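You operate a simulated robot arm through the tools that you are given. There is no shell and no other tool. Be economical: measure what you need, move in short steps, check, and stop when the job is done.

The job below is to be done with a simulated robot arm. You get a single attempt, and the scene is never put back.

TASK
Put things in order on the top of the sorting bench. At the end: the white woollen stands where the green soap cage stood; the beige soap block stands where the orange cloth stood; the green soap cage from the top of the sorting bench is in the grey lint bin; the orange cloth stands where the white woollen stood; whatever was shut is shut again. Leave all else as you found it, and nothing knocked over.
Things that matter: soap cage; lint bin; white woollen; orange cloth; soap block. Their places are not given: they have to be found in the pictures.

Only the result counts: the job must be done as asked and must still hold three seconds after the hand-in. Knocking over, shifting, dropping, spilling or breaking anything else fails it. Flat cloth is picked up by pressing the open fingertips on it (5 to 10 N) and closing them slowly along it; thin cloth reads only 2 to 8 mm in the jaws.

THE ROBOT
A 5-joint arm with a two-finger parallel gripper, fixed in place. Base frame: the origin is at the foot of the arm, x ahead of it, y to its left, z up; the work surface is at about z = 0. Lengths are in m, angles in degrees, forces in N, time in s.
With the tool pointing down near the work surface it reaches from about 0.26 to 0.68 m from the base axis. Its first joint turns from -66.0 to 66.0 degrees. The tool tilts only in the upright plane through the base axis and itself; it spins freely about its own axis. Payload 2.9 kg.
The tool frame sits at the grasp point between the pads (the TCP): z along the fingers, y along the line on which they close. The tips reach 0.03 m beyond it. The gripper opens to 0.11 m. The fingers are 0.02 m wide and 0.01 m thick; the gripper's body (0.048 by 0.112 m) begins 0.055 m behind the TCP.
Orientation is told as [roll, pitch, yaw] about the base's x, y, z axes, in that order, counted from this pose: with the fingers straight down and closing along the base's y, the tool's x points along the base's -x, its y along +y and its z along -z.

THE INTERFACE
- The arm moves only by the tool play_rows. Its argument "increments" is a list of rows, each a list of 3 entries, a list of its own where there are three numbers: the turn, a rotation vector about the base's x, y, z in units of 8 degrees (1.0 is 8 degrees), then the shift along the base's x, y, z in units of 20 mm (1.0 is 20 mm), then the finger opening in m, from 0 to 0.11. In form: [[[wx, wy, wz], [dx, dy, dz], hand], ...]. A call has 1 to 8 rows; each row shifts and turns the commanded pose from where the row before left it. A call with a number of a shift or a turn outside -1 to 1 is refused whole. Rows are played at 5 a second. More than 0.05 m and 8.6 degrees between two rows, or a gripper value outside its range, and nothing of the call is played. A pose out of reach is approached as far as the arm can. The call stops where the force on the tool passes 40 N (or 10 N more than at its start, if that is more) or the arm is blocked; 0.2 s more then pass. Each finger travels about 0.108 m/s and halts on what it meets, pressing with about 41 N; the grip force reading is that of the motor and also rises with nothing between the fingers. The clock runs only during rows and for 0.2 s after the last one: add rows that do not move to give the fingers time. The reply holds the time, the measured pose of the TCP, the force on the tool along the base axes, the opening and the grip force, in the units named above and with some noise.
- Cameras (640 x 400 px; columns grow to the right, rows downward): "scene" is fixed at [0.038, -0.4569, 0.5984]; the picture's right is [0.74, -0.67, 0.00], its down [-0.42, -0.46, -0.78] and it looks along [0.52, 0.58, -0.62] (base axes); focal length 329 px, centre (320, 200). "wrist" rides on the gripper at [-0.036, 0, -0.057] in the tool frame; the picture's right is [0.00, -1.00, 0.00], its down [0.97, 0.00, -0.24] and it looks along [0.24, 0.00, 0.97] (tool axes); focal length 218 px, centre (320, 200).
- camera(camera): a new picture of that camera. It takes no simulated time.
- measure_at(camera, pixels): for up to 12 pixels [column, row] of the newest picture of that camera ("zoom" is the newest enlarged one), the place [x, y, z] in the base frame of the surface seen there, good to about 0.002 m. It takes no simulated time.
- close_up(camera, box): a new picture of the part [left, top, right, bottom] of that camera's present view, enlarged. It takes no simulated time.
- sign_off(): hands the job in; it is judged then, once.

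Keep the steps short. Do not move on a guess: measure, check each grasp and each placing, and mend mistakes. In all there are 80 turns and 54 pictures (those below and enlarged ones count). Leave the gripper open and the arm clear of the work at the hand-in unless told otherwise, and finish with a single line.

The tools are called after "Call:" by a JSON object that holds its "method" and its "body". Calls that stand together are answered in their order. play_rows: Moves the arm, as the interface text tells. Its arguments: {"type":"object","properties":{"increments":{"type":"array","items":{"type":"array"}}},"required":["increments"]} The other tools are called the same way: camera (camera) takes a picture; measure_at (camera, pixels) gives the place of the surface under pixels of a picture; close_up (camera, box) takes an enlarged picture of a part of a camera's view; sign_off () hands the job in.

At the start:

```text
time: 0.0
position: [0.4501, -0.1713, 0.2928]
orientation: [0.0, 0.0, 0.0]
contact_force: [-1.0, -0.9, 0.1]
width: 0.11
gripper_force: 0.0
```

scene: 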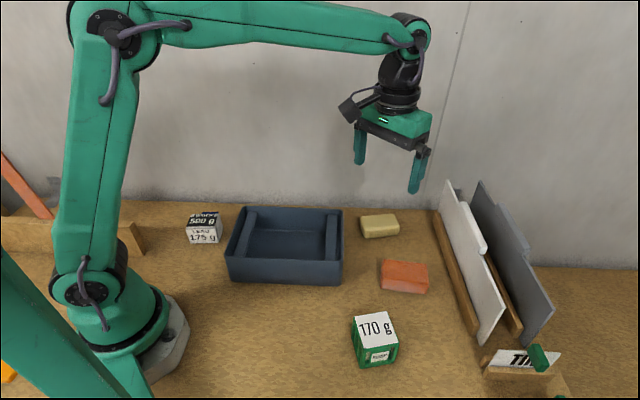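
wrist: 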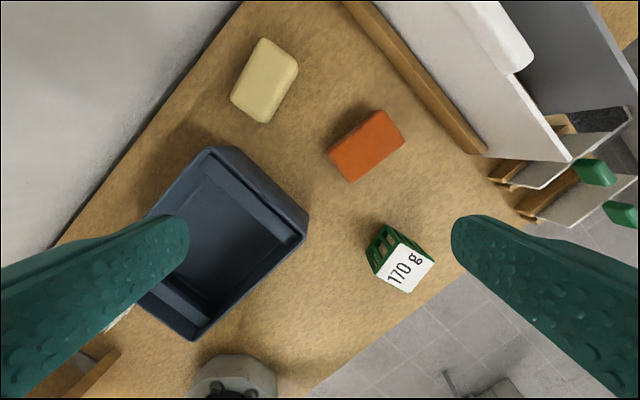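

I see a green cage (375,340), an orange block (404,277), a beige block (380,226), a dark bin (285,245), stacked boxes (205,228) and a panel rack at right. I'll enlarge the pictures to identify each one.

Call:
{"method": "close_up", "body": {"camera": "scene", "box": [340, 170, 580, 400]}}

Call:
{"method": "close_up", "body": {"camera": "scene", "box": [170, 190, 360, 300]}}

Call:
{"method": "close_up", "body": {"camera": "wrist", "box": [420, 0, 640, 240]}}

```text
1.74 times, centred on (460, 285) of scene
```

zoom: 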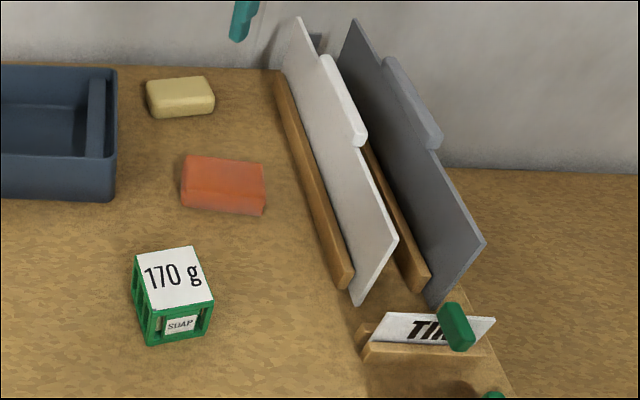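

```text
3.37 times, centred on (265, 245) of scene
```

zoom: 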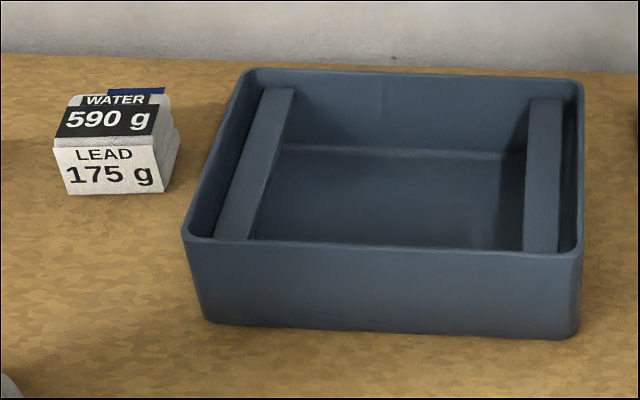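

```text
1.67 times, centred on (530, 120) of wrist
```

zoom: 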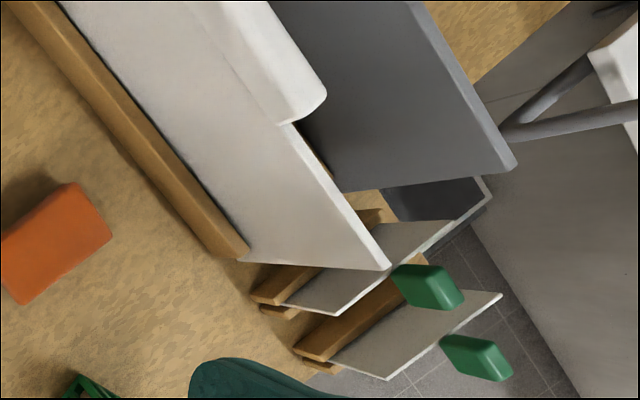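

I'll measure the objects, the rack panels and the stack.

Call:
{"method": "camera", "body": {"camera": "scene"}}

Call:
{"method": "measure_at", "body": {"camera": "scene", "pixels": [[377, 328], [380, 219], [405, 270], [285, 240], [205, 217], [205, 235], [446, 183], [490, 340], [478, 183], [520, 343], [520, 360], [541, 352]]}}

Call:
{"method": "close_up", "body": {"camera": "scene", "box": [460, 320, 588, 400]}}

Call:
{"method": "close_up", "body": {"camera": "scene", "box": [180, 200, 240, 250]}}

```text
48 pictures are left
```

scene: 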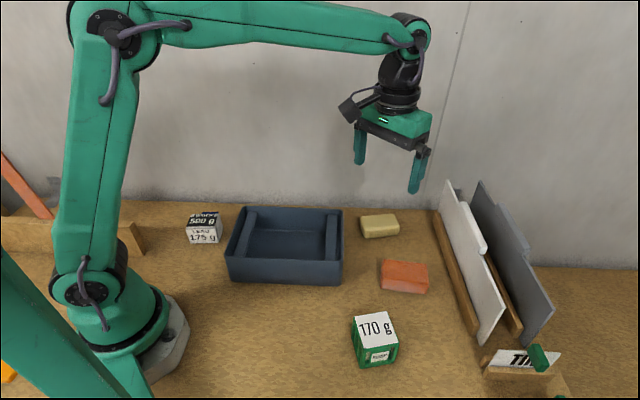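

```text
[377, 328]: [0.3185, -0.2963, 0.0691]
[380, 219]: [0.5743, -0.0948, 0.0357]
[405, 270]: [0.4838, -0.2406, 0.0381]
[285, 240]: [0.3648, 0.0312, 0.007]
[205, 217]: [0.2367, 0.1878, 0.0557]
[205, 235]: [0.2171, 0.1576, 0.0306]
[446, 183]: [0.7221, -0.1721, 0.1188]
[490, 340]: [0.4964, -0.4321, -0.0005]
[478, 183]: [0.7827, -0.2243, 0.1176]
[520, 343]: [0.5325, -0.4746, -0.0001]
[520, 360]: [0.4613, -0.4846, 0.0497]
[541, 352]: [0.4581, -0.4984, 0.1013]
```

```text
5.00 times, centred on (524, 360) of scene
```

zoom: 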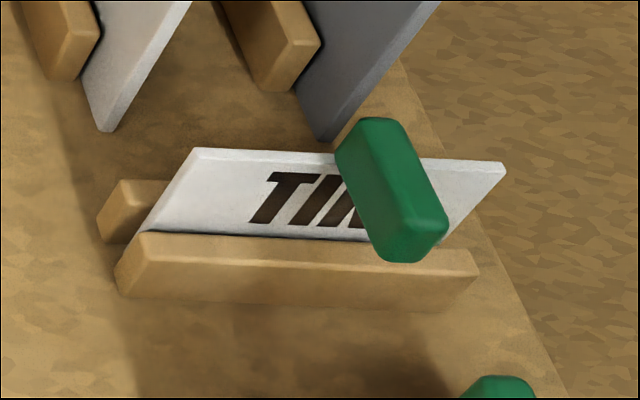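

```text
8.00 times, centred on (210, 225) of scene
```

zoom: 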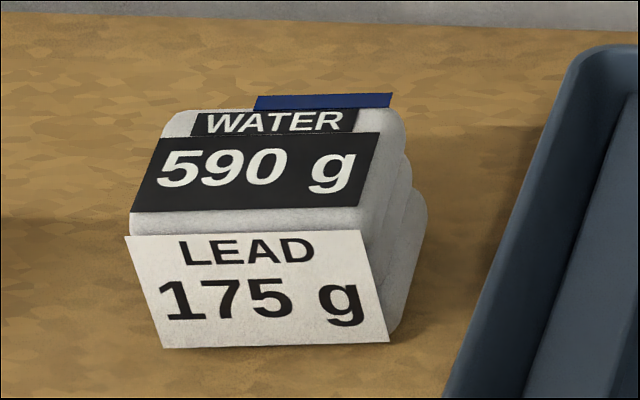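

The white layered stack at (0.23, 0.17) looks like the folded woollen. I'll raise the hand and look from above the rack, then toward the left.

Call:
{"method": "play_rows", "body": {"increments": [[[0, 0, 0], [0, -1, 1], 0.11], [[0, 0, 0], [0, -1, 1], 0.11], [[0, 0, 0], [0, -1, 1], 0.11], [[0, 0, 0], [0, -1, 1], 0.11], [[0, 0, 0], [0, -1, 0], 0.11], [[0, 0, 0], [0, -1, 0], 0.11], [[0, 0, 0], [0, -1, 0], 0.11], [[0, 0, 0], [0, -1, 0], 0.11]]}}

Call:
{"method": "camera", "body": {"camera": "wrist"}}

```text
time: 1.8
position: [0.4496, -0.3321, 0.3737]
orientation: [0.0, 0.0, 0.0]
contact_force: [1.2, 0.1, 0.1]
width: 0.1099
gripper_force: 0.0
```

```text
45 pictures are left
```

wrist: 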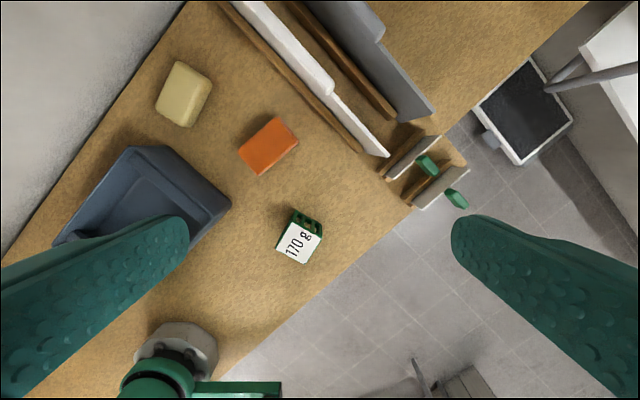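

Nothing sits between the rack panels. Next I'll look at the left side.

Call:
{"method": "play_rows", "body": {"increments": [[[0, 0, 0], [0, 1, 0], 0.11], [[0, 0, 0], [0, 1, 0], 0.11], [[0, 0, 0], [0, 1, 0], 0.11], [[0, 0, 0], [0, 1, 0], 0.11], [[0, 0, 0], [0, 1, 0], 0.11], [[0, 0, 0], [0, 1, 0], 0.11], [[0, 0, 0], [0, 1, 0], 0.11], [[0, 0, 0], [0, 1, 0], 0.11]]}}

Call:
{"method": "play_rows", "body": {"increments": [[[0, 0, 0], [0, 1, 0], 0.11], [[0, 0, 0], [-1, 1, 0], 0.11], [[0, 0, 0], [-1, 1, 0], 0.11], [[0, 0, 0], [-1, 1, 0], 0.11], [[0, 0, 0], [-1, 1, 0], 0.11], [[0, 0, 0], [0, 1, 0], 0.11], [[0, 0, 0], [0, 1, 0], 0.11], [[0, 0, 0], [0, 1, 0], 0.11]]}}

Call:
{"method": "camera", "body": {"camera": "wrist"}}

Call:
{"method": "camera", "body": {"camera": "scene"}}

```text
time: 3.6
position: [0.4498, -0.1713, 0.3718]
orientation: [0.0, 0.0, 0.0]
contact_force: [-0.7, -0.2, -0.4]
width: 0.1096
gripper_force: 0.2
```

```text
time: 5.4
position: [0.3697, -0.0106, 0.3718]
orientation: [-0.1, 0.0, -0.1]
contact_force: [-0.6, 0.2, -0.5]
width: 0.11
gripper_force: 0.1
```

```text
44 pictures are left
```

wrist: 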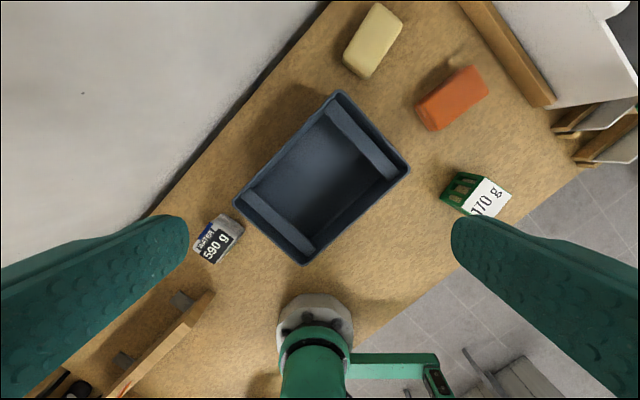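

```text
43 pictures are left
```

scene: 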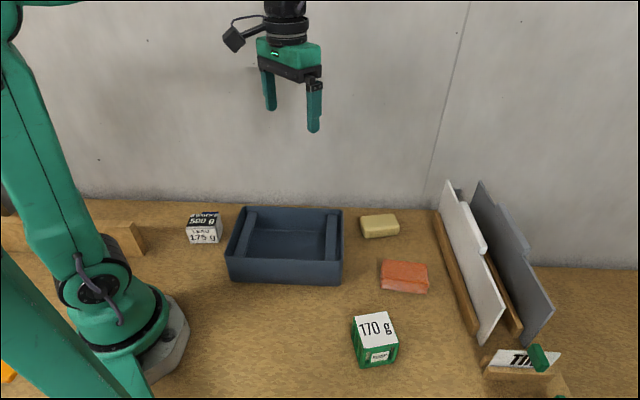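

The bin is open and has no lid, and the stack at (218,240) is the only white woollen. I'll zoom in on the objects to get their outlines.

Call:
{"method": "close_up", "body": {"camera": "wrist", "box": [320, 0, 544, 140]}}

Call:
{"method": "measure_at", "body": {"camera": "wrist", "pixels": [[374, 4], [402, 18], [345, 58], [369, 76], [473, 68], [487, 92], [418, 104], [433, 129]]}}

Call:
{"method": "close_up", "body": {"camera": "wrist", "box": [170, 190, 298, 270]}}

Call:
{"method": "measure_at", "body": {"camera": "wrist", "pixels": [[338, 93], [408, 168], [235, 205], [303, 262], [315, 185], [345, 150], [280, 215], [470, 178], [443, 195], [483, 180], [508, 195], [495, 214]]}}

```text
2.86 times, centred on (432, 70) of wrist
```

zoom: 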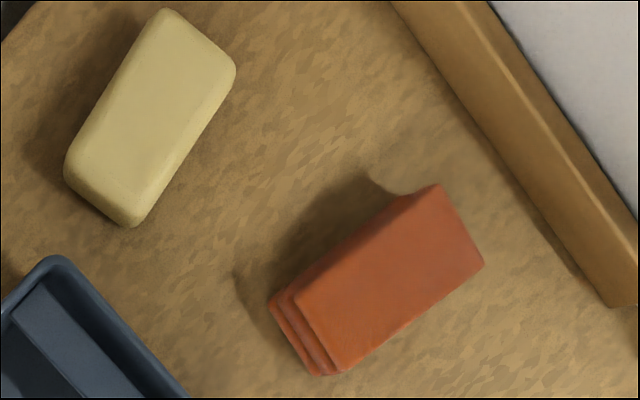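

```text
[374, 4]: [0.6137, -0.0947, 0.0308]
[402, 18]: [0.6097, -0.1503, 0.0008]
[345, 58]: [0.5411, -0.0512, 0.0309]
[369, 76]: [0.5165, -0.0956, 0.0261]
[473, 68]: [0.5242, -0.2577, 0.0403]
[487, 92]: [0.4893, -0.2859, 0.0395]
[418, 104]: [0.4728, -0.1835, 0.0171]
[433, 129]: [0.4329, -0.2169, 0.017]
```

```text
5.00 times, centred on (234, 230) of wrist
```

zoom: 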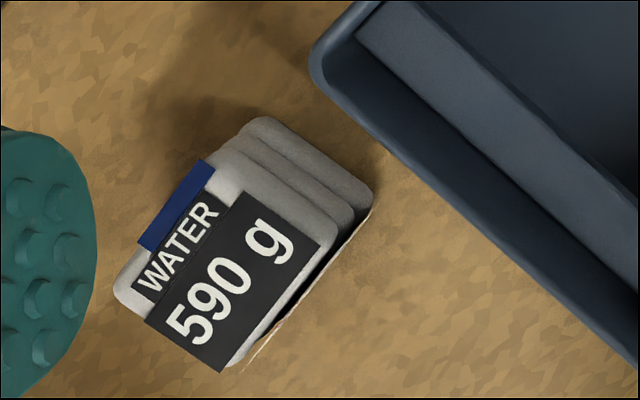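

```text
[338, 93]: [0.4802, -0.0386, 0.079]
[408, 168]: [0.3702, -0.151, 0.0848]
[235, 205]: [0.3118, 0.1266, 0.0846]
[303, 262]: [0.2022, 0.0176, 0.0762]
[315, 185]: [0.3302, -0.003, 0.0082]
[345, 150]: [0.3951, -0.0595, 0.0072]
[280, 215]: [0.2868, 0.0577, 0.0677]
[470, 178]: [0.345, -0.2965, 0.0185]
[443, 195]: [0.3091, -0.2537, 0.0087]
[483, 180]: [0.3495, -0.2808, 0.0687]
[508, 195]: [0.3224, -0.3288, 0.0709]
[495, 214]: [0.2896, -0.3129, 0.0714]
```

Bin centre is about (0.34, -0.01), rim 0.083 and floor 0.008. I'll move above the cage at about (0.32, -0.30) for a top view.

Call:
{"method": "play_rows", "body": {"increments": [[[0, 0, 0], [-0.167, -0.964, -0.5], 0.11], [[0, 0, 0], [-0.167, -0.964, -0.5], 0.11], [[0, 0, 0], [-0.167, -0.964, -0.5], 0.11], [[0, 0, 0], [-0.167, -0.964, -0.5], 0.11], [[0, 0, 0], [-0.167, -0.964, -0.5], 0.11], [[0, 0, 0], [-0.167, -0.964, -0.5], 0.11], [[0, 0, 0], [-0.167, -0.964, -0.5], 0.11], [[0, 0, 0], [-0.167, -0.964, -0.5], 0.11]]}}

Call:
{"method": "play_rows", "body": {"increments": [[[0, 0, 0], [-0.167, -0.964, -0.5], 0.11], [[0, 0, 0], [-0.167, -0.964, -0.5], 0.11], [[0, 0, 0], [-0.167, -0.964, -0.5], 0.11], [[0, 0, 0], [-0.167, -0.964, -0.5], 0.11], [[0, 0, 0], [-0.167, -0.964, -0.5], 0.11], [[0, 0, 0], [-0.167, -0.964, -0.5], 0.11], [[0, 0, 0], [-0.167, -0.964, -0.5], 0.11]]}}

Call:
{"method": "camera", "body": {"camera": "wrist"}}

```text
time: 7.2
position: [0.3437, -0.1664, 0.2918]
orientation: [0.0, -0.1, 0.0]
contact_force: [1.0, 0.2, -0.6]
width: 0.1102
gripper_force: 0.2
```

```text
time: 8.8
position: [0.3212, -0.3009, 0.2231]
orientation: [0.0, 0.0, 0.0]
contact_force: [-0.5, -0.1, -0.2]
width: 0.11
gripper_force: 0.1
```

```text
40 pictures are left
```

wrist: 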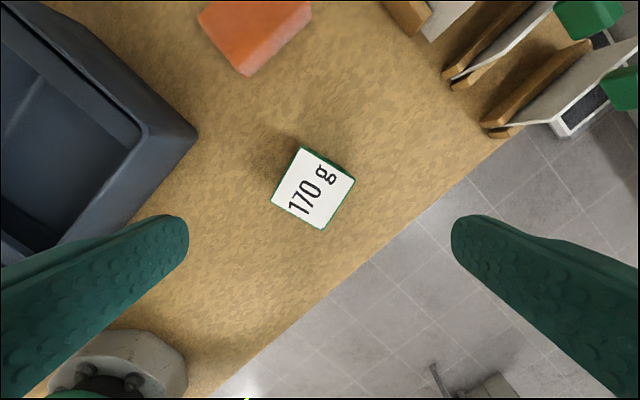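

Clear top view. I'll measure the cage's top corners: left (271,198), top (302,146), right (355,178), bottom (324,229).

Call:
{"method": "measure_at", "body": {"camera": "wrist", "pixels": [[274, 198], [302, 149], [352, 178], [323, 226], [313, 188]]}}

Call:
{"method": "close_up", "body": {"camera": "wrist", "box": [250, 130, 378, 250]}}

```text
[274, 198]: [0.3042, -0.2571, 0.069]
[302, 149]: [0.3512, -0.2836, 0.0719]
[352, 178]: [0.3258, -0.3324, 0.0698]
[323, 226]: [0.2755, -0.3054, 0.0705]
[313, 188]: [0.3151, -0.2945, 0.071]
```

```text
3.33 times, centred on (314, 190) of wrist
```

zoom: 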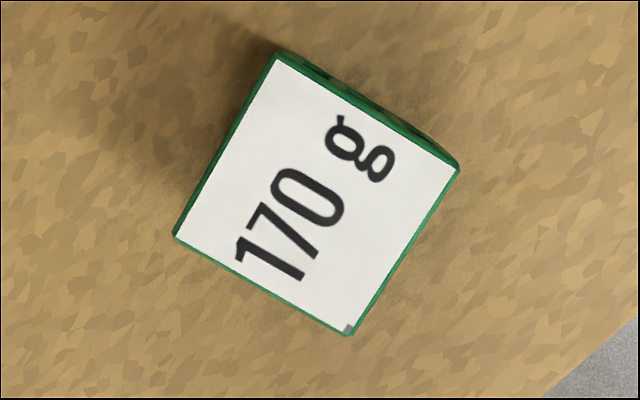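

Cage centre is (0.314, -0.2946), about 56 mm square, with the faces turned about -28.5°. I'll turn the hand by -28.5°, centre it and come down partway.

Call:
{"method": "play_rows", "body": {"increments": [[[0, 0, -0.89], [-0.18, 0.16, -0.5], 0.11], [[0, 0, -0.89], [-0.18, 0.16, -0.5], 0.11], [[0, 0, -0.89], [0, 0, -0.5], 0.11], [[0, 0, -0.89], [0, 0, -0.5], 0.11], [[0, 0, 0], [0, 0, -1], 0.11], [[0, 0, 0], [0, 0, -1], 0.11], [[0, 0, 0], [0, 0, 0], 0.11]]}}

Call:
{"method": "camera", "body": {"camera": "wrist"}}

```text
time: 10.4
position: [0.3147, -0.2942, 0.144]
orientation: [-0.1, 0.1, -28.6]
contact_force: [-0.2, 0.1, -0.2]
width: 0.1101
gripper_force: 0.0
```

```text
38 pictures are left
```

wrist: 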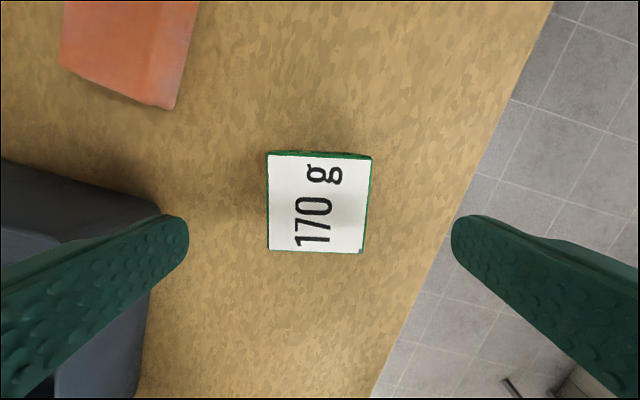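

Aligned, with both fingers clear of the bin. Going down to z = 0.045.

Call:
{"method": "play_rows", "body": {"increments": [[[0, 0, 0], [0, 0, -1], 0.11], [[0, 0, 0], [0, 0, -1], 0.11], [[0, 0, 0], [0, 0, -1], 0.11], [[0, 0, 0], [0, 0, -1], 0.11], [[0, 0, 0], [0, 0, -0.95], 0.11], [[0, 0, 0], [0, 0, 0], 0.11]]}}

Call:
{"method": "play_rows", "body": {"increments": [[[0, 0, 0], [0, 0, 0], 0.07], [[0, 0, 0], [0, 0, 0], 0.054], [[0, 0, 0], [0, 0, 0], 0.05], [[0, 0, 0], [0, 0, 0], 0.05]]}}

```text
time: 11.8
position: [0.3133, -0.2953, 0.0422]
orientation: [0.0, 0.1, -28.6]
contact_force: [0.1, 0.6, -1.1]
width: 0.11
gripper_force: 0.0
```

```text
time: 12.8
position: [0.3134, -0.2935, 0.0406]
orientation: [0.0, 0.1, -28.5]
contact_force: [0.6, -0.3, -0.3]
width: 0.0646
gripper_force: 40.8
```

The fingers hold at 0.0646 m and 41 N. I'll lift slowly and check.

Call:
{"method": "play_rows", "body": {"increments": [[[0, 0, 0], [0, 0, 0.5], 0.05], [[0, 0, 0], [0, 0, 1], 0.05], [[0, 0, 0], [0, 0, 1], 0.05], [[0, 0, 0], [0, 0, 1], 0.05], [[0, 0, 0], [0, 0, 1], 0.05], [[0, 0, 0], [0, 0, 1], 0.05], [[0, 0, 0], [0, 0, 1], 0.05], [[0, 0, 0], [0, 0, 0], 0.05]]}}

Call:
{"method": "camera", "body": {"camera": "scene"}}

```text
time: 14.6
position: [0.314, -0.2944, 0.1743]
orientation: [0.0, 0.0, -28.5]
contact_force: [0.4, 0.1, -1.7]
width: 0.0644
gripper_force: 41.0
```

```text
37 pictures are left
```

scene: 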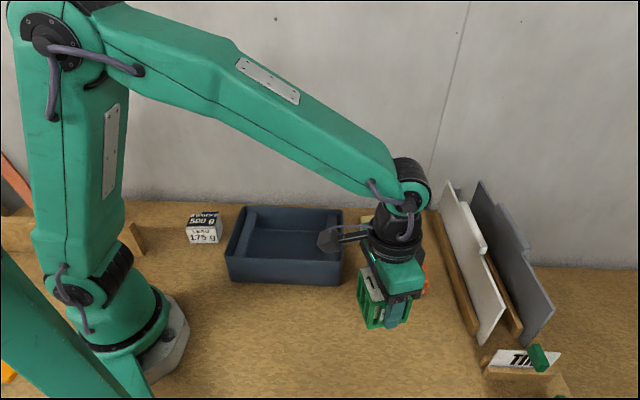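

The cage is held with its bottom at about 0.133, above the rim. I'll carry it over the bin centre (0.342, -0.012) and turn to -45° to line up with the bin.

Call:
{"method": "play_rows", "body": {"increments": [[[0, 0, -0.2], [0.094, 0.941, 0], 0.05], [[0, 0, -0.2], [0.094, 0.941, 0], 0.05], [[0, 0, -0.2], [0.094, 0.941, 0], 0.05], [[0, 0, -0.2], [0.094, 0.941, 0], 0.05], [[0, 0, -0.2], [0.094, 0.941, 0], 0.05], [[0, 0, -0.2], [0.094, 0.941, 0], 0.05], [[0, 0, -0.2], [0.094, 0.941, 0], 0.05], [[0, 0, -0.2], [0.094, 0.941, 0], 0.05]]}}

Call:
{"method": "play_rows", "body": {"increments": [[[0, 0, -0.2], [0.094, 0.941, 0], 0.05], [[0, 0, -0.2], [0.094, 0.941, 0], 0.05], [[0, 0, 0], [0.094, 0.941, 0], 0.05], [[0, 0, 0], [0.094, 0.941, 0], 0.05], [[0, 0, 0], [0.094, 0.941, 0], 0.05], [[0, 0, 0], [0.094, 0.941, 0], 0.05], [[0, 0, 0], [0.094, 0.941, 0], 0.05], [[0, 0, 0], [0, 0, 0], 0.05]]}}

Call:
{"method": "camera", "body": {"camera": "wrist"}}

Call:
{"method": "camera", "body": {"camera": "scene"}}

```text
time: 16.4
position: [0.3279, -0.1434, 0.1733]
orientation: [0.0, 0.0, -41.3]
contact_force: [0.0, 0.2, -2.6]
width: 0.0645
gripper_force: 41.2
```

```text
time: 18.2
position: [0.3437, -0.012, 0.1728]
orientation: [0.0, 0.0, -44.5]
contact_force: [0.9, 0.2, -1.9]
width: 0.0643
gripper_force: 40.8
```

```text
36 pictures are left
```

wrist: 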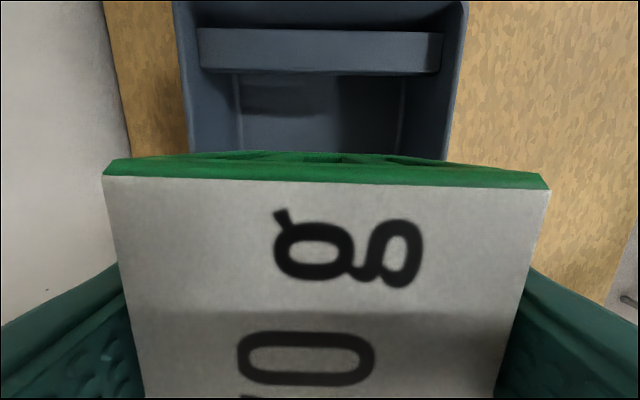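

```text
35 pictures are left
```

scene: 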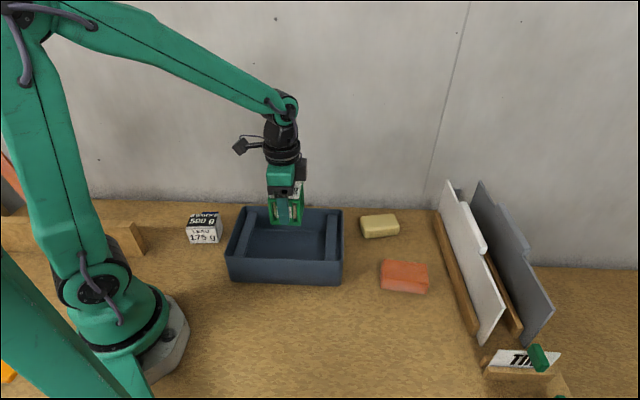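

The cage is centred over the bin. I'll lower it to TCP z of about 0.054, then touch down gently.

Call:
{"method": "play_rows", "body": {"increments": [[[0, 0, 0], [0, 0, -1], 0.05], [[0, 0, 0], [0, 0, -1], 0.05], [[0, 0, 0], [0, 0, -1], 0.05], [[0, 0, 0], [0, 0, -1], 0.05], [[0, 0, 0], [0, 0, -1], 0.05], [[0, 0, 0], [0, 0, -0.7], 0.05], [[0, 0, 0], [0, 0, 0], 0.05]]}}

Call:
{"method": "play_rows", "body": {"increments": [[[0, 0, 0], [0, 0, -0.15], 0.05], [[0, 0, 0], [0, 0, -0.15], 0.05], [[0, 0, 0], [0, 0, 0], 0.05]]}}

```text
time: 19.8
position: [0.3407, -0.0119, 0.0597]
orientation: [0.0, -0.1, -44.5]
contact_force: [-0.5, 0.0, -3.3]
width: 0.0644
gripper_force: 40.9
```

```text
time: 20.6
position: [0.3415, -0.012, 0.0529]
orientation: [0.0, 0.0, -44.6]
contact_force: [0.5, 0.4, -2.4]
width: 0.0642
gripper_force: 41.3
```

Force is still only the carried weight. I'll go a little lower.

Call:
{"method": "play_rows", "body": {"increments": [[[0, 0, 0], [0, 0, -0.1], 0.05], [[0, 0, 0], [0, 0, -0.1], 0.05], [[0, 0, 0], [0, 0, 0], 0.05]]}}

```text
time: 21.4
position: [0.3415, -0.0134, 0.0513]
orientation: [0.0, 0.0, -44.5]
contact_force: [-1.8, 2.5, 3.1]
width: 0.0643
gripper_force: 40.8
```

The force changed sign (+3.1), so it has touched the floor. I'll open modestly and rise.

Call:
{"method": "play_rows", "body": {"increments": [[[0, 0, 0], [0, 0, 0], 0.07], [[0, 0, 0], [0, 0, 0], 0.082], [[0, 0, 0], [0, 0, 0], 0.082], [[0, 0, 0], [0, 0, 0.5], 0.082], [[0, 0, 0], [0, 0, 1], 0.082], [[0, 0, 0], [0, 0, 1], 0.082], [[0, 0, 0], [0, 0, 1], 0.082], [[0, 0, 0], [0, 0, 1], 0.082]]}}

Call:
{"method": "play_rows", "body": {"increments": [[[0, 0, 0], [0, 0, 1], 0.11], [[0, 0, 0], [0, 0, 1], 0.11], [[0, 0, 0], [0, 0, 1], 0.11], [[0, 0, 0], [0, 0, 1], 0.11]]}}

Call:
{"method": "camera", "body": {"camera": "wrist"}}

```text
time: 23.2
position: [0.3414, -0.0126, 0.1406]
orientation: [0.0, 0.1, -44.5]
contact_force: [0.3, 0.6, 0.1]
width: 0.0818
gripper_force: 0.2
```

```text
time: 24.2
position: [0.3398, -0.013, 0.2185]
orientation: [0.0, 0.0, -44.5]
contact_force: [0.0, 1.0, -0.4]
width: 0.1099
gripper_force: 0.0
```

```text
34 pictures are left
```

wrist: 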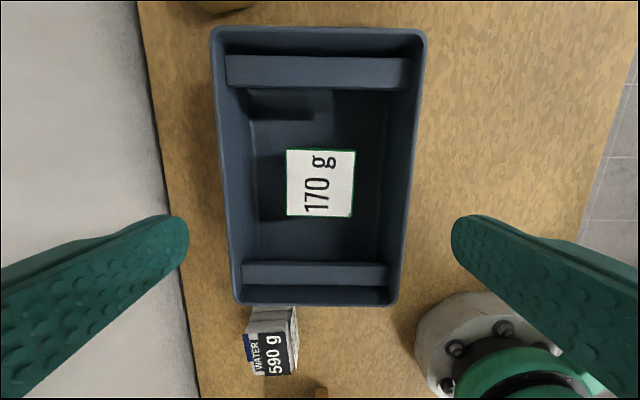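

The cage stands upright in the bin. Next I'll move over the woollen near (0.24, 0.17).

Call:
{"method": "play_rows", "body": {"increments": [[[0, 0, 0], [-0.3, 0.92, 0], 0.11], [[0, 0, 0], [-0.3, 0.92, 0], 0.11], [[0, 0, 0], [-0.4, 0.92, 0], 0.11], [[0, 0, 0], [-0.5, 0.92, 0], 0.11], [[0, 0, 0], [-0.5, 0.92, 0], 0.11], [[0, 0, 0], [-0.5, 0.92, 0], 0.11], [[0, 0, 0], [-0.6, 0.92, 0], 0.11], [[0, 0, 0], [-0.6, 0.92, 0], 0.11]]}}

Call:
{"method": "play_rows", "body": {"increments": [[[0, 0, 0], [-0.6, 0.92, 0], 0.11], [[0, 0, 0], [-0.6, 0.92, 0], 0.11], [[0, 0, 0], [0, 0, 0], 0.11]]}}

Call:
{"method": "camera", "body": {"camera": "wrist"}}

```text
time: 26.0
position: [0.2671, 0.1334, 0.2188]
orientation: [0.0, -0.1, -44.5]
contact_force: [-0.2, 0.0, -0.2]
width: 0.11
gripper_force: 0.1
```

```text
time: 26.8
position: [0.2424, 0.1714, 0.2208]
orientation: [0.0, 0.0, -44.5]
contact_force: [-0.1, 0.3, 0.0]
width: 0.1101
gripper_force: 0.0
```

```text
33 pictures are left
```

wrist: 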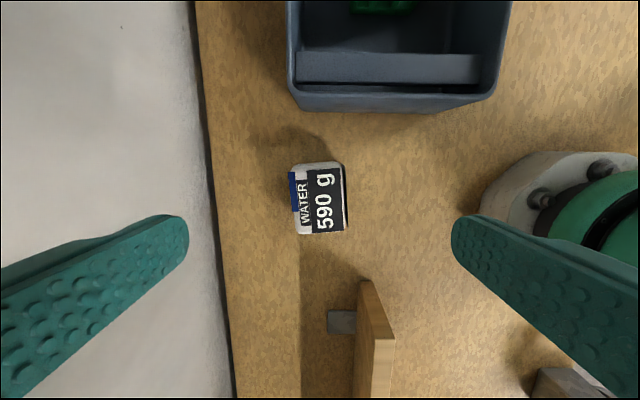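

Call:
{"method": "close_up", "body": {"camera": "wrist", "box": [256, 140, 384, 260]}}

Call:
{"method": "measure_at", "body": {"camera": "wrist", "pixels": [[295, 167], [340, 166], [345, 228], [299, 231], [318, 198], [380, 342], [392, 345], [362, 288], [343, 320], [400, 107], [465, 210], [300, 100]]}}

```text
3.33 times, centred on (320, 200) of wrist
```

zoom: 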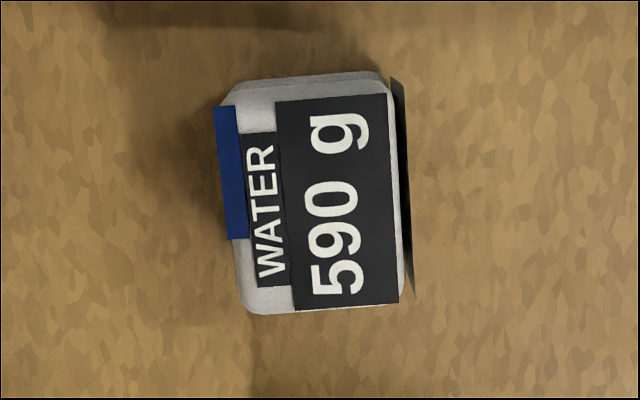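

```text
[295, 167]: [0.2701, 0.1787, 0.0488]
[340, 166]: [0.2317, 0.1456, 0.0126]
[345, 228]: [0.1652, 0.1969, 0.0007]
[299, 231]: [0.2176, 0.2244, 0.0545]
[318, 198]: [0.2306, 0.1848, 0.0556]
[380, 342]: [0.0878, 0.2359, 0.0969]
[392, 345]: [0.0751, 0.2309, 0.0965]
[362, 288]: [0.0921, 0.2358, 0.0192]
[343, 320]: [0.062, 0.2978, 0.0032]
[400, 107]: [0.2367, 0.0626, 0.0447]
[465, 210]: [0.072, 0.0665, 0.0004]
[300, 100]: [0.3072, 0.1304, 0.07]
```

I'll measure the woollen's top outline in the zoom picture to get its centre and angle.

Call:
{"method": "measure_at", "body": {"camera": "zoom", "pixels": [[240, 110], [250, 290], [385, 100], [395, 295], [310, 82], [325, 305], [316, 195], [222, 180], [315, 74], [398, 90], [410, 285]]}}

```text
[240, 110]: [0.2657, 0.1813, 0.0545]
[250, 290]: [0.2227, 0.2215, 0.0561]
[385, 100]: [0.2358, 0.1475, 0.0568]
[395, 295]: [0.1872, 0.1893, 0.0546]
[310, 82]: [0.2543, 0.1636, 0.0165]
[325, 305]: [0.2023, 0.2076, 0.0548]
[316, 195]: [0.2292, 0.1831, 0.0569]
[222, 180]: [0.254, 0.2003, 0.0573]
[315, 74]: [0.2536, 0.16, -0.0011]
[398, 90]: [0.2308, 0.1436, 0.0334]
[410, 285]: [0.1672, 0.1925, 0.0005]
```

Top centre is (0.228, 0.184), with the long axis (about 68 mm) at -42°. I'll grip across the plain ends and not the card, which means turning to yaw +48°.

Call:
{"method": "play_rows", "body": {"increments": [[[0, 0, 0.963], [-0.18, 0.16, 0], 0.11], [[0, 0, 0.963], [-0.18, 0.16, 0], 0.11], [[0, 0, 0.963], [-0.18, 0.16, 0], 0.11], [[0, 0, 0.963], [-0.18, 0.16, 0], 0.11], [[0, 0, 0.963], [0, 0, 0], 0.11], [[0, 0, 0.963], [0, 0, 0], 0.11], [[0, 0, 0.963], [0, 0, 0], 0.11], [[0, 0, 0.963], [0, 0, 0], 0.11]]}}

Call:
{"method": "play_rows", "body": {"increments": [[[0, 0, 0.963], [0, 0, -1], 0.11], [[0, 0, 0.963], [0, 0, -1], 0.11], [[0, 0, 0.963], [0, 0, -1], 0.11], [[0, 0, 0.963], [0, 0, -1], 0.11], [[0, 0, 0], [0, 0, 0], 0.11]]}}

Call:
{"method": "camera", "body": {"camera": "wrist"}}

```text
time: 28.6
position: [0.2291, 0.1843, 0.2195]
orientation: [-0.1, 0.1, 17.5]
contact_force: [0.0, 0.3, -0.1]
width: 0.1101
gripper_force: 0.0
```

```text
time: 29.8
position: [0.2297, 0.1841, 0.139]
orientation: [0.0, 0.0, 48.0]
contact_force: [-0.1, 0.1, -0.3]
width: 0.1104
gripper_force: 0.1
```

```text
31 pictures are left
```

wrist: 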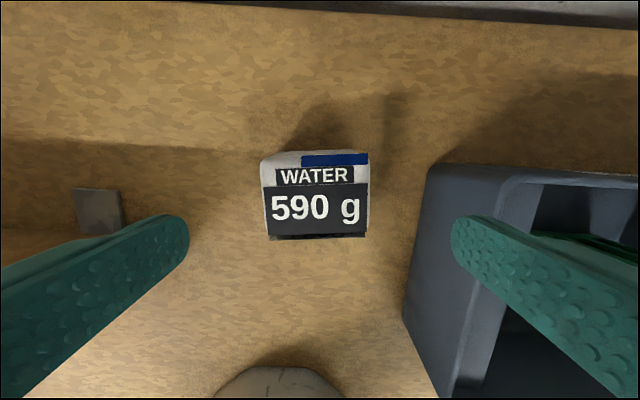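

The centring is good. I'll measure the bin's nearest edge to be sure the right finger clears it.

Call:
{"method": "measure_at", "body": {"camera": "wrist", "pixels": [[432, 172], [420, 230], [405, 315], [445, 230], [480, 200], [510, 180], [262, 200], [368, 200], [315, 195]]}}

```text
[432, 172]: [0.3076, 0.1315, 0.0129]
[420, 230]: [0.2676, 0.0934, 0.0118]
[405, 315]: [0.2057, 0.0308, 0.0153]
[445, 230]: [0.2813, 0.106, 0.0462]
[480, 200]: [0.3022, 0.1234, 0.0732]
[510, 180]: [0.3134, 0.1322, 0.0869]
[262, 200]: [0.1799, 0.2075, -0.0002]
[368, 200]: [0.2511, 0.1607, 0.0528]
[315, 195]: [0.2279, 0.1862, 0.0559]
```

The bin wall is 91 mm from centre and the finger reaches 65 mm, so it's clear. Descending to z of about 0.038.

Call:
{"method": "play_rows", "body": {"increments": [[[0, 0, 0], [0, 0, -1], 0.11], [[0, 0, 0], [0, 0, -1], 0.11], [[0, 0, 0], [0, 0, -1], 0.11], [[0, 0, 0], [0, 0, -1], 0.11], [[0, 0, 0], [0, 0, -0.95], 0.11], [[0, 0, 0], [0, 0, 0], 0.11]]}}

Call:
{"method": "play_rows", "body": {"increments": [[[0, 0, 0], [0, 0, 0], 0.085], [[0, 0, 0], [0, 0, 0], 0.072], [[0, 0, 0], [0, 0, 0], 0.062], [[0, 0, 0], [0, 0, 0], 0.058], [[0, 0, 0], [0, 0, 0], 0.058]]}}

```text
time: 31.2
position: [0.2287, 0.1848, 0.0409]
orientation: [-0.1, 0.0, 47.9]
contact_force: [-0.6, -0.2, 0.1]
width: 0.11
gripper_force: 0.0
```

```text
time: 32.4
position: [0.2297, 0.1845, 0.0418]
orientation: [0.0, 0.0, 47.9]
contact_force: [0.4, -0.3, 1.0]
width: 0.0749
gripper_force: 41.4
```

The fingers stopped at 0.0749 with 41 N. I'll lift slightly and check the weight.

Call:
{"method": "play_rows", "body": {"increments": [[[0, 0, 0], [0, 0, 0.5], 0.058], [[0, 0, 0], [0, 0, 0.5], 0.058], [[0, 0, 0], [0, 0, 1], 0.058], [[0, 0, 0], [0, 0, 1], 0.058], [[0, 0, 0], [0, 0, 1], 0.058], [[0, 0, 0], [0, 0, 0], 0.058]]}}

Call:
{"method": "camera", "body": {"camera": "scene"}}

```text
time: 33.8
position: [0.2292, 0.1846, 0.12]
orientation: [0.0, 0.0, 47.9]
contact_force: [0.1, 0.0, -3.1]
width: 0.0749
gripper_force: 41.2
```

```text
30 pictures are left
```

scene: 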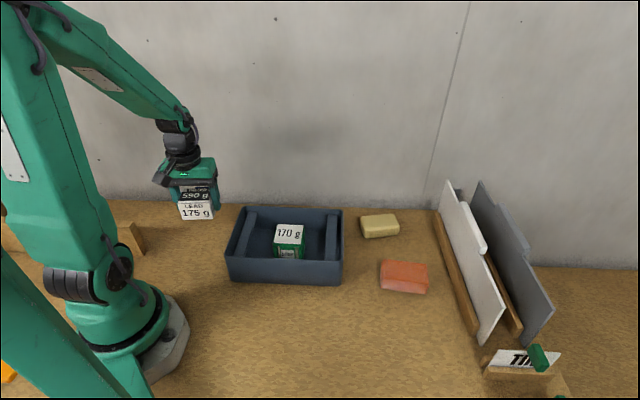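

The woollen came up whole, and the cage is upright in the bin. I'll raise it and carry it clear over the bin toward the cage's old place (0.314, -0.295).

Call:
{"method": "play_rows", "body": {"increments": [[[0, 0, 0], [0, 0, 1], 0.058], [[0, 0, 0], [0, 0, 1], 0.058], [[0, 0, 0], [0, 0, 1], 0.058], [[0, 0, 0], [1, 0, 0.5], 0.058], [[0, 0, 0], [1, -0.5, 0], 0.058], [[0, 0, 0], [1, -1, 0], 0.058], [[0, 0, 0], [1, -1, 0], 0.058], [[0, 0, 0], [1, -1, 0], 0.058]]}}

Call:
{"method": "play_rows", "body": {"increments": [[[0, 0, 0], [0, -1, 0], 0.058], [[0, 0, 0], [0, -1, 0], 0.058], [[0, 0, 0], [0, -1, 0], 0.058], [[0, 0, 0], [0, -1, 0], 0.058], [[0, 0, 0], [0, -1, 0], 0.058], [[0, 0, 0], [0, -1, 0], 0.058], [[0, 0, 0], [0, -1, 0], 0.058], [[0, 0, 0], [0, -1, 0], 0.058]]}}

Call:
{"method": "play_rows", "body": {"increments": [[[0, 0, 0], [0, -1, 0], 0.058], [[0, 0, 0], [0, -1, 0], 0.058], [[0, 0, 0], [0, -1, 0], 0.058], [[0, 0, 0], [0, -1, 0], 0.058], [[0, 0, 0], [0, -1, 0], 0.058], [[0, 0, 0], [0, -1, 0], 0.058], [[0, 0, 0], [0, -1, 0], 0.058], [[0, 0, 0], [0, -1, 0], 0.058]]}}

```text
time: 35.6
position: [0.3295, 0.1151, 0.1897]
orientation: [0.0, 0.0, 48.0]
contact_force: [-0.1, -0.9, -1.3]
width: 0.075
gripper_force: 40.8
```

```text
time: 37.4
position: [0.3274, -0.0455, 0.1914]
orientation: [0.0, -0.1, 48.0]
contact_force: [0.1, -1.3, -1.9]
width: 0.0751
gripper_force: 41.2
```

```text
time: 39.2
position: [0.3287, -0.2061, 0.1906]
orientation: [0.0, 0.0, 48.0]
contact_force: [-0.2, -0.3, -2.8]
width: 0.0747
gripper_force: 40.8
```

Moving the last 89 mm in y, then lowering to z of about 0.05.

Call:
{"method": "play_rows", "body": {"increments": [[[0, 0, 0], [-0.15, -0.89, 0], 0.058], [[0, 0, 0], [-0.15, -0.89, 0], 0.058], [[0, 0, 0], [-0.15, -0.89, 0], 0.058], [[0, 0, 0], [-0.15, -0.89, 0], 0.058], [[0, 0, 0], [-0.13, -0.87, 0], 0.058], [[0, 0, 0], [0, 0, -1], 0.058], [[0, 0, 0], [0, 0, -1], 0.058], [[0, 0, 0], [0, 0, 0], 0.058]]}}

Call:
{"method": "play_rows", "body": {"increments": [[[0, 0, 0], [0, 0, -1], 0.058], [[0, 0, 0], [0, 0, -1], 0.058], [[0, 0, 0], [0, 0, -1], 0.058], [[0, 0, 0], [0, 0, -1], 0.058], [[0, 0, 0], [0, 0, -0.9], 0.058], [[0, 0, 0], [0, 0, 0], 0.058]]}}

Call:
{"method": "camera", "body": {"camera": "scene"}}

```text
time: 41.0
position: [0.3144, -0.2943, 0.1503]
orientation: [0.0, -0.1, 47.9]
contact_force: [-0.1, -0.4, -2.0]
width: 0.0748
gripper_force: 41.0
```

```text
time: 42.4
position: [0.3146, -0.2944, 0.0528]
orientation: [0.0, 0.0, 47.8]
contact_force: [0.4, -0.3, -1.3]
width: 0.0748
gripper_force: 41.1
```

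```text
29 pictures are left
```

scene: 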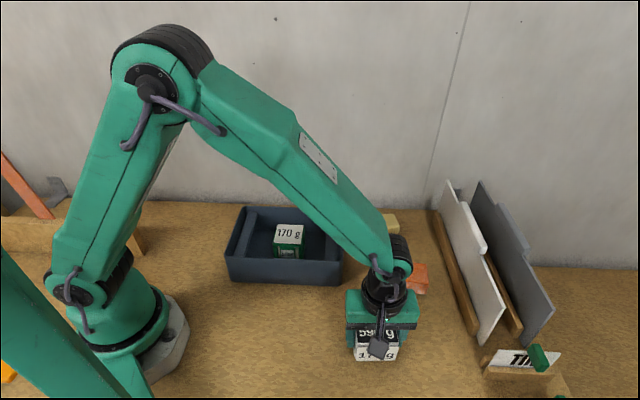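

Now the final approach in small steps until contact.

Call:
{"method": "play_rows", "body": {"increments": [[[0, 0, 0], [0, 0, -0.2], 0.058], [[0, 0, 0], [0, 0, -0.2], 0.058], [[0, 0, 0], [0, 0, -0.12], 0.058], [[0, 0, 0], [0, 0, 0], 0.058]]}}

```text
time: 43.4
position: [0.315, -0.2952, 0.0421]
orientation: [0.0, -0.1, 47.9]
contact_force: [-0.4, 0.1, -1.7]
width: 0.0748
gripper_force: 40.9
```

Call:
{"method": "play_rows", "body": {"increments": [[[0, 0, 0], [0, 0, -0.1], 0.058], [[0, 0, 0], [0, 0, 0], 0.058]]}}

```text
time: 44.0
position: [0.314, -0.2952, 0.0414]
orientation: [-0.1, -0.1, 47.9]
contact_force: [-8.2, 5.5, 26.8]
width: 0.0746
gripper_force: 40.8
```

It's on the bench (27 N). I'll ease up 1.5 mm, open and rise.

Call:
{"method": "play_rows", "body": {"increments": [[[0, 0, 0], [0, 0, 0.07], 0.058], [[0, 0, 0], [0, 0, 0], 0.075], [[0, 0, 0], [0, 0, 0], 0.09], [[0, 0, 0], [0, 0, 0], 0.11], [[0, 0, 0], [0, 0, 0], 0.11], [[0, 0, 0], [0, 0, 1], 0.11], [[0, 0, 0], [0, 0, 1], 0.11], [[0, 0, 0], [0, 0, 1], 0.11]]}}

Call:
{"method": "play_rows", "body": {"increments": [[[0, 0, 0], [0, 0, 1], 0.11], [[0, 0, 0], [0, 0, 1], 0.11], [[0, 0, 0], [0, 0, 1], 0.11], [[0, 0, 0], [0, 0, 1], 0.11], [[0, 0, 0], [0, 0, 1], 0.11], [[0, 0, 0], [0, 0, 0], 0.11]]}}

Call:
{"method": "camera", "body": {"camera": "wrist"}}

Call:
{"method": "camera", "body": {"camera": "scene"}}

```text
time: 45.8
position: [0.3148, -0.295, 0.1012]
orientation: [-0.1, 0.0, 47.9]
contact_force: [0.4, -0.2, 0.0]
width: 0.11
gripper_force: 0.1
```

```text
time: 47.2
position: [0.315, -0.2953, 0.2033]
orientation: [0.0, 0.0, 47.9]
contact_force: [-0.2, -0.1, -0.7]
width: 0.1102
gripper_force: 0.0
```

```text
28 pictures are left
```

wrist: 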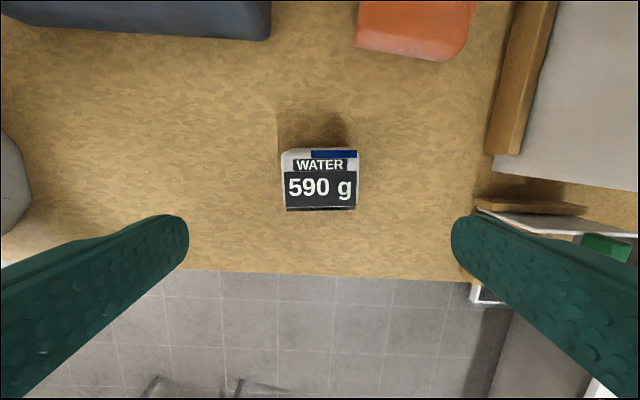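

```text
27 pictures are left
```

scene: 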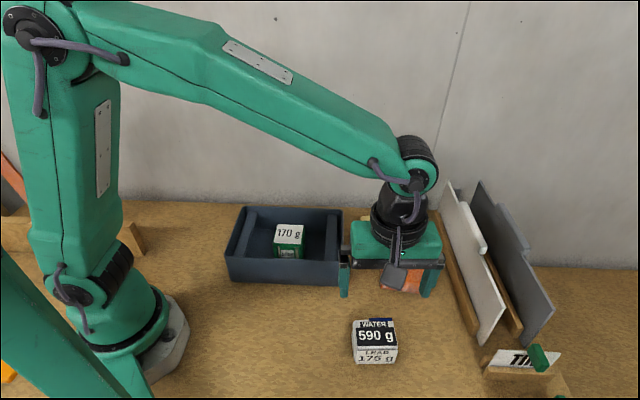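

The woollen stands on the cage's old spot. Next I'll move above the orange cloth near (0.47, -0.235).

Call:
{"method": "play_rows", "body": {"increments": [[[0, 0, 0], [0.97, 0.375, 0.1], 0.11], [[0, 0, 0], [0.97, 0.375, 0.1], 0.11], [[0, 0, 0], [0.97, 0.375, 0.1], 0.11], [[0, 0, 0], [0.97, 0.375, 0.1], 0.11], [[0, 0, 0], [0.97, 0.375, 0.1], 0.11], [[0, 0, 0], [0.97, 0.375, 0.1], 0.11], [[0, 0, 0], [0.97, 0.375, 0.1], 0.11], [[0, 0, 0], [0.97, 0.375, 0.1], 0.11]]}}

Call:
{"method": "camera", "body": {"camera": "wrist"}}

```text
time: 49.0
position: [0.4684, -0.2336, 0.2185]
orientation: [0.0, 0.0, 47.9]
contact_force: [-0.6, -0.2, 0.2]
width: 0.1097
gripper_force: 0.1
```

```text
26 pictures are left
```

wrist: 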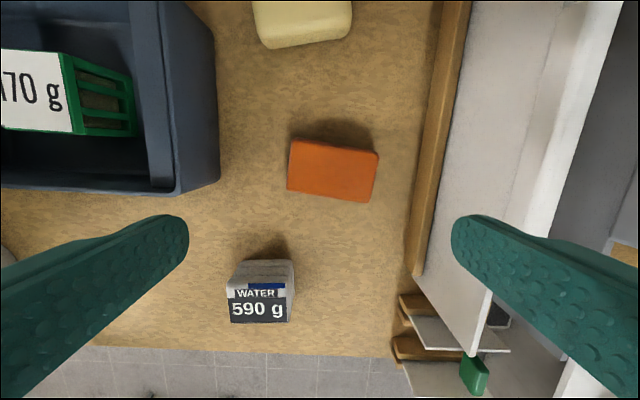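

Call:
{"method": "close_up", "body": {"camera": "wrist", "box": [270, 110, 398, 220]}}

Call:
{"method": "measure_at", "body": {"camera": "wrist", "pixels": [[293, 142], [377, 154], [370, 199], [289, 188], [333, 170], [440, 130], [415, 240], [292, 290], [218, 130]]}}

```text
3.64 times, centred on (334, 165) of wrist
```

zoom: 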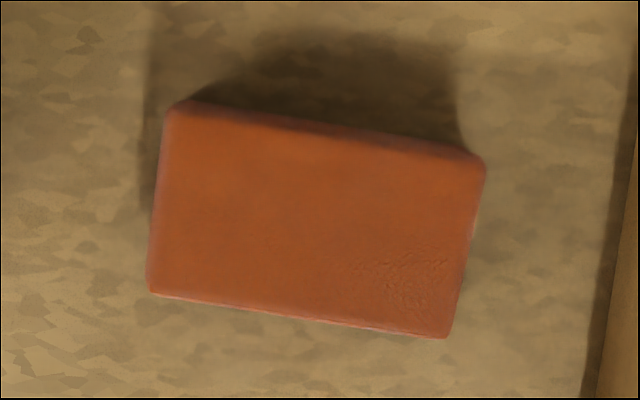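

```text
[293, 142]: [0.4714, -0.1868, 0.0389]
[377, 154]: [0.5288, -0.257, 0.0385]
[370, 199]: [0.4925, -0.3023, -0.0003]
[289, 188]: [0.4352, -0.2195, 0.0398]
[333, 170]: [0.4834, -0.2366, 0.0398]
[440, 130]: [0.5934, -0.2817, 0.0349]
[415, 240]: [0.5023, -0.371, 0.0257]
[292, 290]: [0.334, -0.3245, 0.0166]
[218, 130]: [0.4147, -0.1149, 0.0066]
```

Cloth centre is (0.482, -0.238), about 91 × 49 mm and 40 mm high, with its short axis at 41°. I'll turn the hand to -49° and grip across the short side.

Call:
{"method": "play_rows", "body": {"increments": [[[0, 0, -0.95], [0.17, -0.06, 0], 0.11], [[0, 0, -0.95], [0.17, -0.06, 0], 0.11], [[0, 0, -0.95], [0.17, -0.06, 0], 0.11], [[0, 0, -0.95], [0.17, -0.06, 0], 0.11], [[0, 0, -0.95], [0, 0, 0], 0.11], [[0, 0, -0.95], [0, 0, 0], 0.11], [[0, 0, -0.95], [0, 0, 0], 0.11], [[0, 0, -0.95], [0, 0, 0], 0.11]]}}

Call:
{"method": "play_rows", "body": {"increments": [[[0, 0, -0.95], [0, 0, -0.5], 0.11], [[0, 0, -0.95], [0, 0, -0.5], 0.11], [[0, 0, -0.95], [0, 0, -0.5], 0.11], [[0, 0, -0.95], [0, 0, -0.5], 0.11], [[0, 0, -0.7], [0, 0, -1], 0.11], [[0, 0, 0], [0, 0, -1], 0.11], [[0, 0, 0], [0, 0, 0], 0.11]]}}

Call:
{"method": "camera", "body": {"camera": "wrist"}}

```text
time: 50.8
position: [0.4834, -0.2405, 0.2186]
orientation: [0.0, 0.0, -13.0]
contact_force: [0.9, -0.2, -0.7]
width: 0.1102
gripper_force: 0.0
```

```text
time: 52.4
position: [0.4832, -0.2403, 0.1372]
orientation: [0.0, 0.0, -48.9]
contact_force: [0.2, 0.4, -0.2]
width: 0.11
gripper_force: 0.1
```

```text
24 pictures are left
```

wrist: 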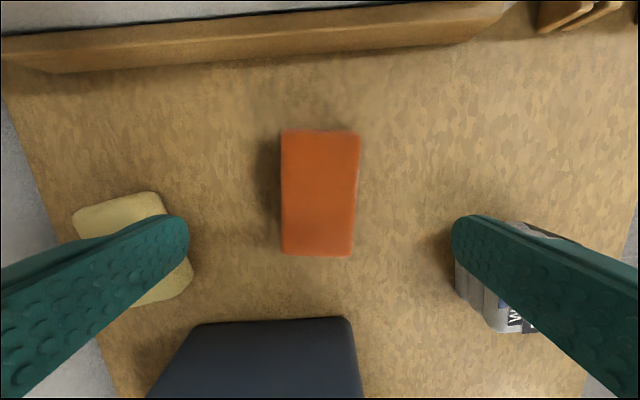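

Aligned and the fingers are clear. Going down to about 0.038.

Call:
{"method": "play_rows", "body": {"increments": [[[0, 0, 0], [0, 0, -1], 0.11], [[0, 0, 0], [0, 0, -1], 0.11], [[0, 0, 0], [0, 0, -1], 0.11], [[0, 0, 0], [0, 0, -1], 0.11], [[0, 0, 0], [0, 0, -0.9], 0.11], [[0, 0, 0], [0, 0, 0], 0.11]]}}

Call:
{"method": "play_rows", "body": {"increments": [[[0, 0, 0], [0, 0, 0], 0.085], [[0, 0, 0], [0, 0, 0], 0.065], [[0, 0, 0], [0, 0, 0], 0.052], [[0, 0, 0], [0, 0, 0], 0.044], [[0, 0, 0], [0, 0, 0], 0.038], [[0, 0, 0], [0, 0, 0], 0.038]]}}

```text
time: 53.8
position: [0.483, -0.2382, 0.0405]
orientation: [-0.2, 0.0, -48.9]
contact_force: [-0.1, -0.2, -1.0]
width: 0.1098
gripper_force: 0.0
```

```text
time: 55.2
position: [0.484, -0.2381, 0.0397]
orientation: [0.0, 0.1, -48.8]
contact_force: [-0.4, -0.8, 0.3]
width: 0.0597
gripper_force: 40.8
```

The fingers hold at 0.0597 with 41 N. I'll lift and check.

Call:
{"method": "play_rows", "body": {"increments": [[[0, 0, 0], [0, 0, 0.5], 0.038], [[0, 0, 0], [0, 0, 0.5], 0.038], [[0, 0, 0], [0, 0, 1], 0.038], [[0, 0, 0], [0, 0, 1], 0.038], [[0, 0, 0], [0, 0, 1], 0.038], [[0, 0, 0], [0, 0, 1], 0.038], [[0, 0, 0], [0, 0, 1], 0.038], [[0, 0, 0], [0, 0, 1], 0.038]]}}

Call:
{"method": "camera", "body": {"camera": "scene"}}

```text
time: 57.0
position: [0.4836, -0.2398, 0.1784]
orientation: [0.1, 0.0, -48.9]
contact_force: [-0.7, 0.1, 0.8]
width: 0.0592
gripper_force: 41.0
```

```text
23 pictures are left
```

scene: 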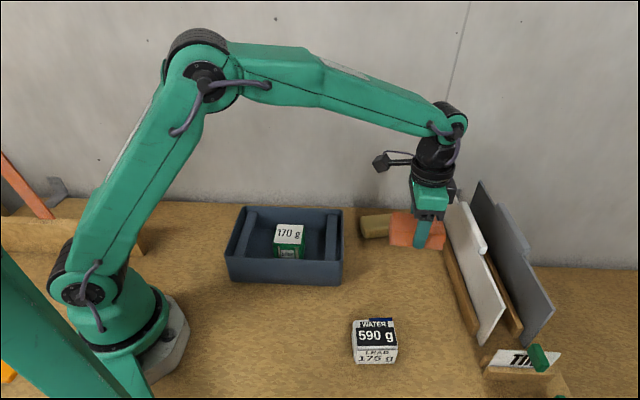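

The cloth is held in one piece. I'll carry it at this height over the bin to the woollen's old spot (0.229, 0.1845).

Call:
{"method": "play_rows", "body": {"increments": [[[0, 0, 0], [-0.579, 0.964, 0.1], 0.038], [[0, 0, 0], [-0.579, 0.964, 0.1], 0.038], [[0, 0, 0], [-0.579, 0.964, 0.1], 0.038], [[0, 0, 0], [-0.579, 0.964, 0.1], 0.038], [[0, 0, 0], [-0.579, 0.964, 0.1], 0.038], [[0, 0, 0], [-0.579, 0.964, 0], 0.038], [[0, 0, 0], [-0.579, 0.964, 0], 0.038], [[0, 0, 0], [-0.579, 0.964, 0], 0.038]]}}

Call:
{"method": "play_rows", "body": {"increments": [[[0, 0, 0], [-0.579, 0.964, 0], 0.038], [[0, 0, 0], [-0.579, 0.964, 0], 0.038], [[0, 0, 0], [-0.579, 0.964, 0], 0.038], [[0, 0, 0], [-0.579, 0.964, 0], 0.038], [[0, 0, 0], [-0.579, 0.964, 0], 0.038], [[0, 0, 0], [-0.579, 0.964, 0], 0.038], [[0, 0, 0], [-0.579, 0.964, 0], 0.038], [[0, 0, 0], [-0.579, 0.964, 0], 0.038]]}}

Call:
{"method": "play_rows", "body": {"increments": [[[0, 0, 0], [-0.579, 0.964, 0], 0.038], [[0, 0, 0], [-0.579, 0.964, 0], 0.038], [[0, 0, 0], [-0.579, 0.964, 0], 0.038], [[0, 0, 0], [-0.579, 0.964, 0], 0.038], [[0, 0, 0], [-0.579, 0.964, 0], 0.038], [[0, 0, 0], [-0.579, 0.964, 0], 0.038], [[0, 0, 0], [0, 0, 0], 0.038]]}}

Call:
{"method": "camera", "body": {"camera": "wrist"}}

```text
time: 58.8
position: [0.3916, -0.0863, 0.1897]
orientation: [0.0, 0.1, -48.9]
contact_force: [-0.3, 0.1, -0.4]
width: 0.0594
gripper_force: 41.2
```

```text
time: 60.6
position: [0.2969, 0.0697, 0.1884]
orientation: [-0.1, 0.0, -48.9]
contact_force: [-0.1, -0.3, -0.3]
width: 0.0589
gripper_force: 40.9
```

```text
time: 62.2
position: [0.2265, 0.1861, 0.1881]
orientation: [-0.1, 0.0, -48.9]
contact_force: [0.9, 0.2, -0.1]
width: 0.059
gripper_force: 41.1
```

```text
22 pictures are left
```

wrist: 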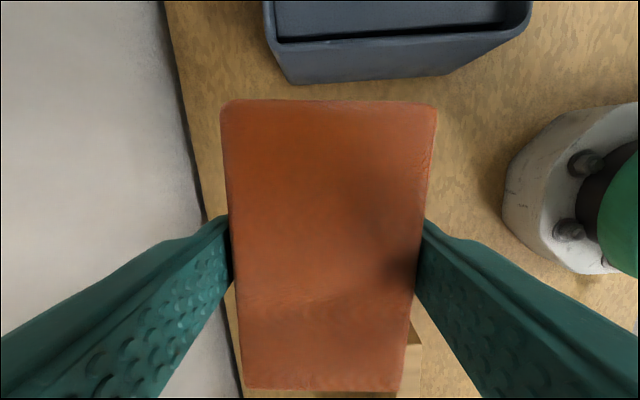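

Above the spot and clear of the bin. Lowering to about 0.047.

Call:
{"method": "play_rows", "body": {"increments": [[[0, 0, 0], [0.1, -0.05, -1], 0.038], [[0, 0, 0], [0, 0, -1], 0.038], [[0, 0, 0], [0, 0, -1], 0.038], [[0, 0, 0], [0, 0, -1], 0.038], [[0, 0, 0], [0, 0, -1], 0.038], [[0, 0, 0], [0, 0, -1], 0.038], [[0, 0, 0], [0, 0, -1], 0.038], [[0, 0, 0], [0, 0, 0], 0.038]]}}

Call:
{"method": "play_rows", "body": {"increments": [[[0, 0, 0], [0, 0, -0.2], 0.038], [[0, 0, 0], [0, 0, 0], 0.038]]}}

```text
time: 64.0
position: [0.2298, 0.1853, 0.049]
orientation: [0.1, 0.1, -48.9]
contact_force: [0.7, -0.7, -0.4]
width: 0.059
gripper_force: 40.9
```

```text
time: 64.6
position: [0.2297, 0.1858, 0.0461]
orientation: [0.0, 0.1, -48.8]
contact_force: [-0.6, 0.5, -0.2]
width: 0.0591
gripper_force: 40.9
```

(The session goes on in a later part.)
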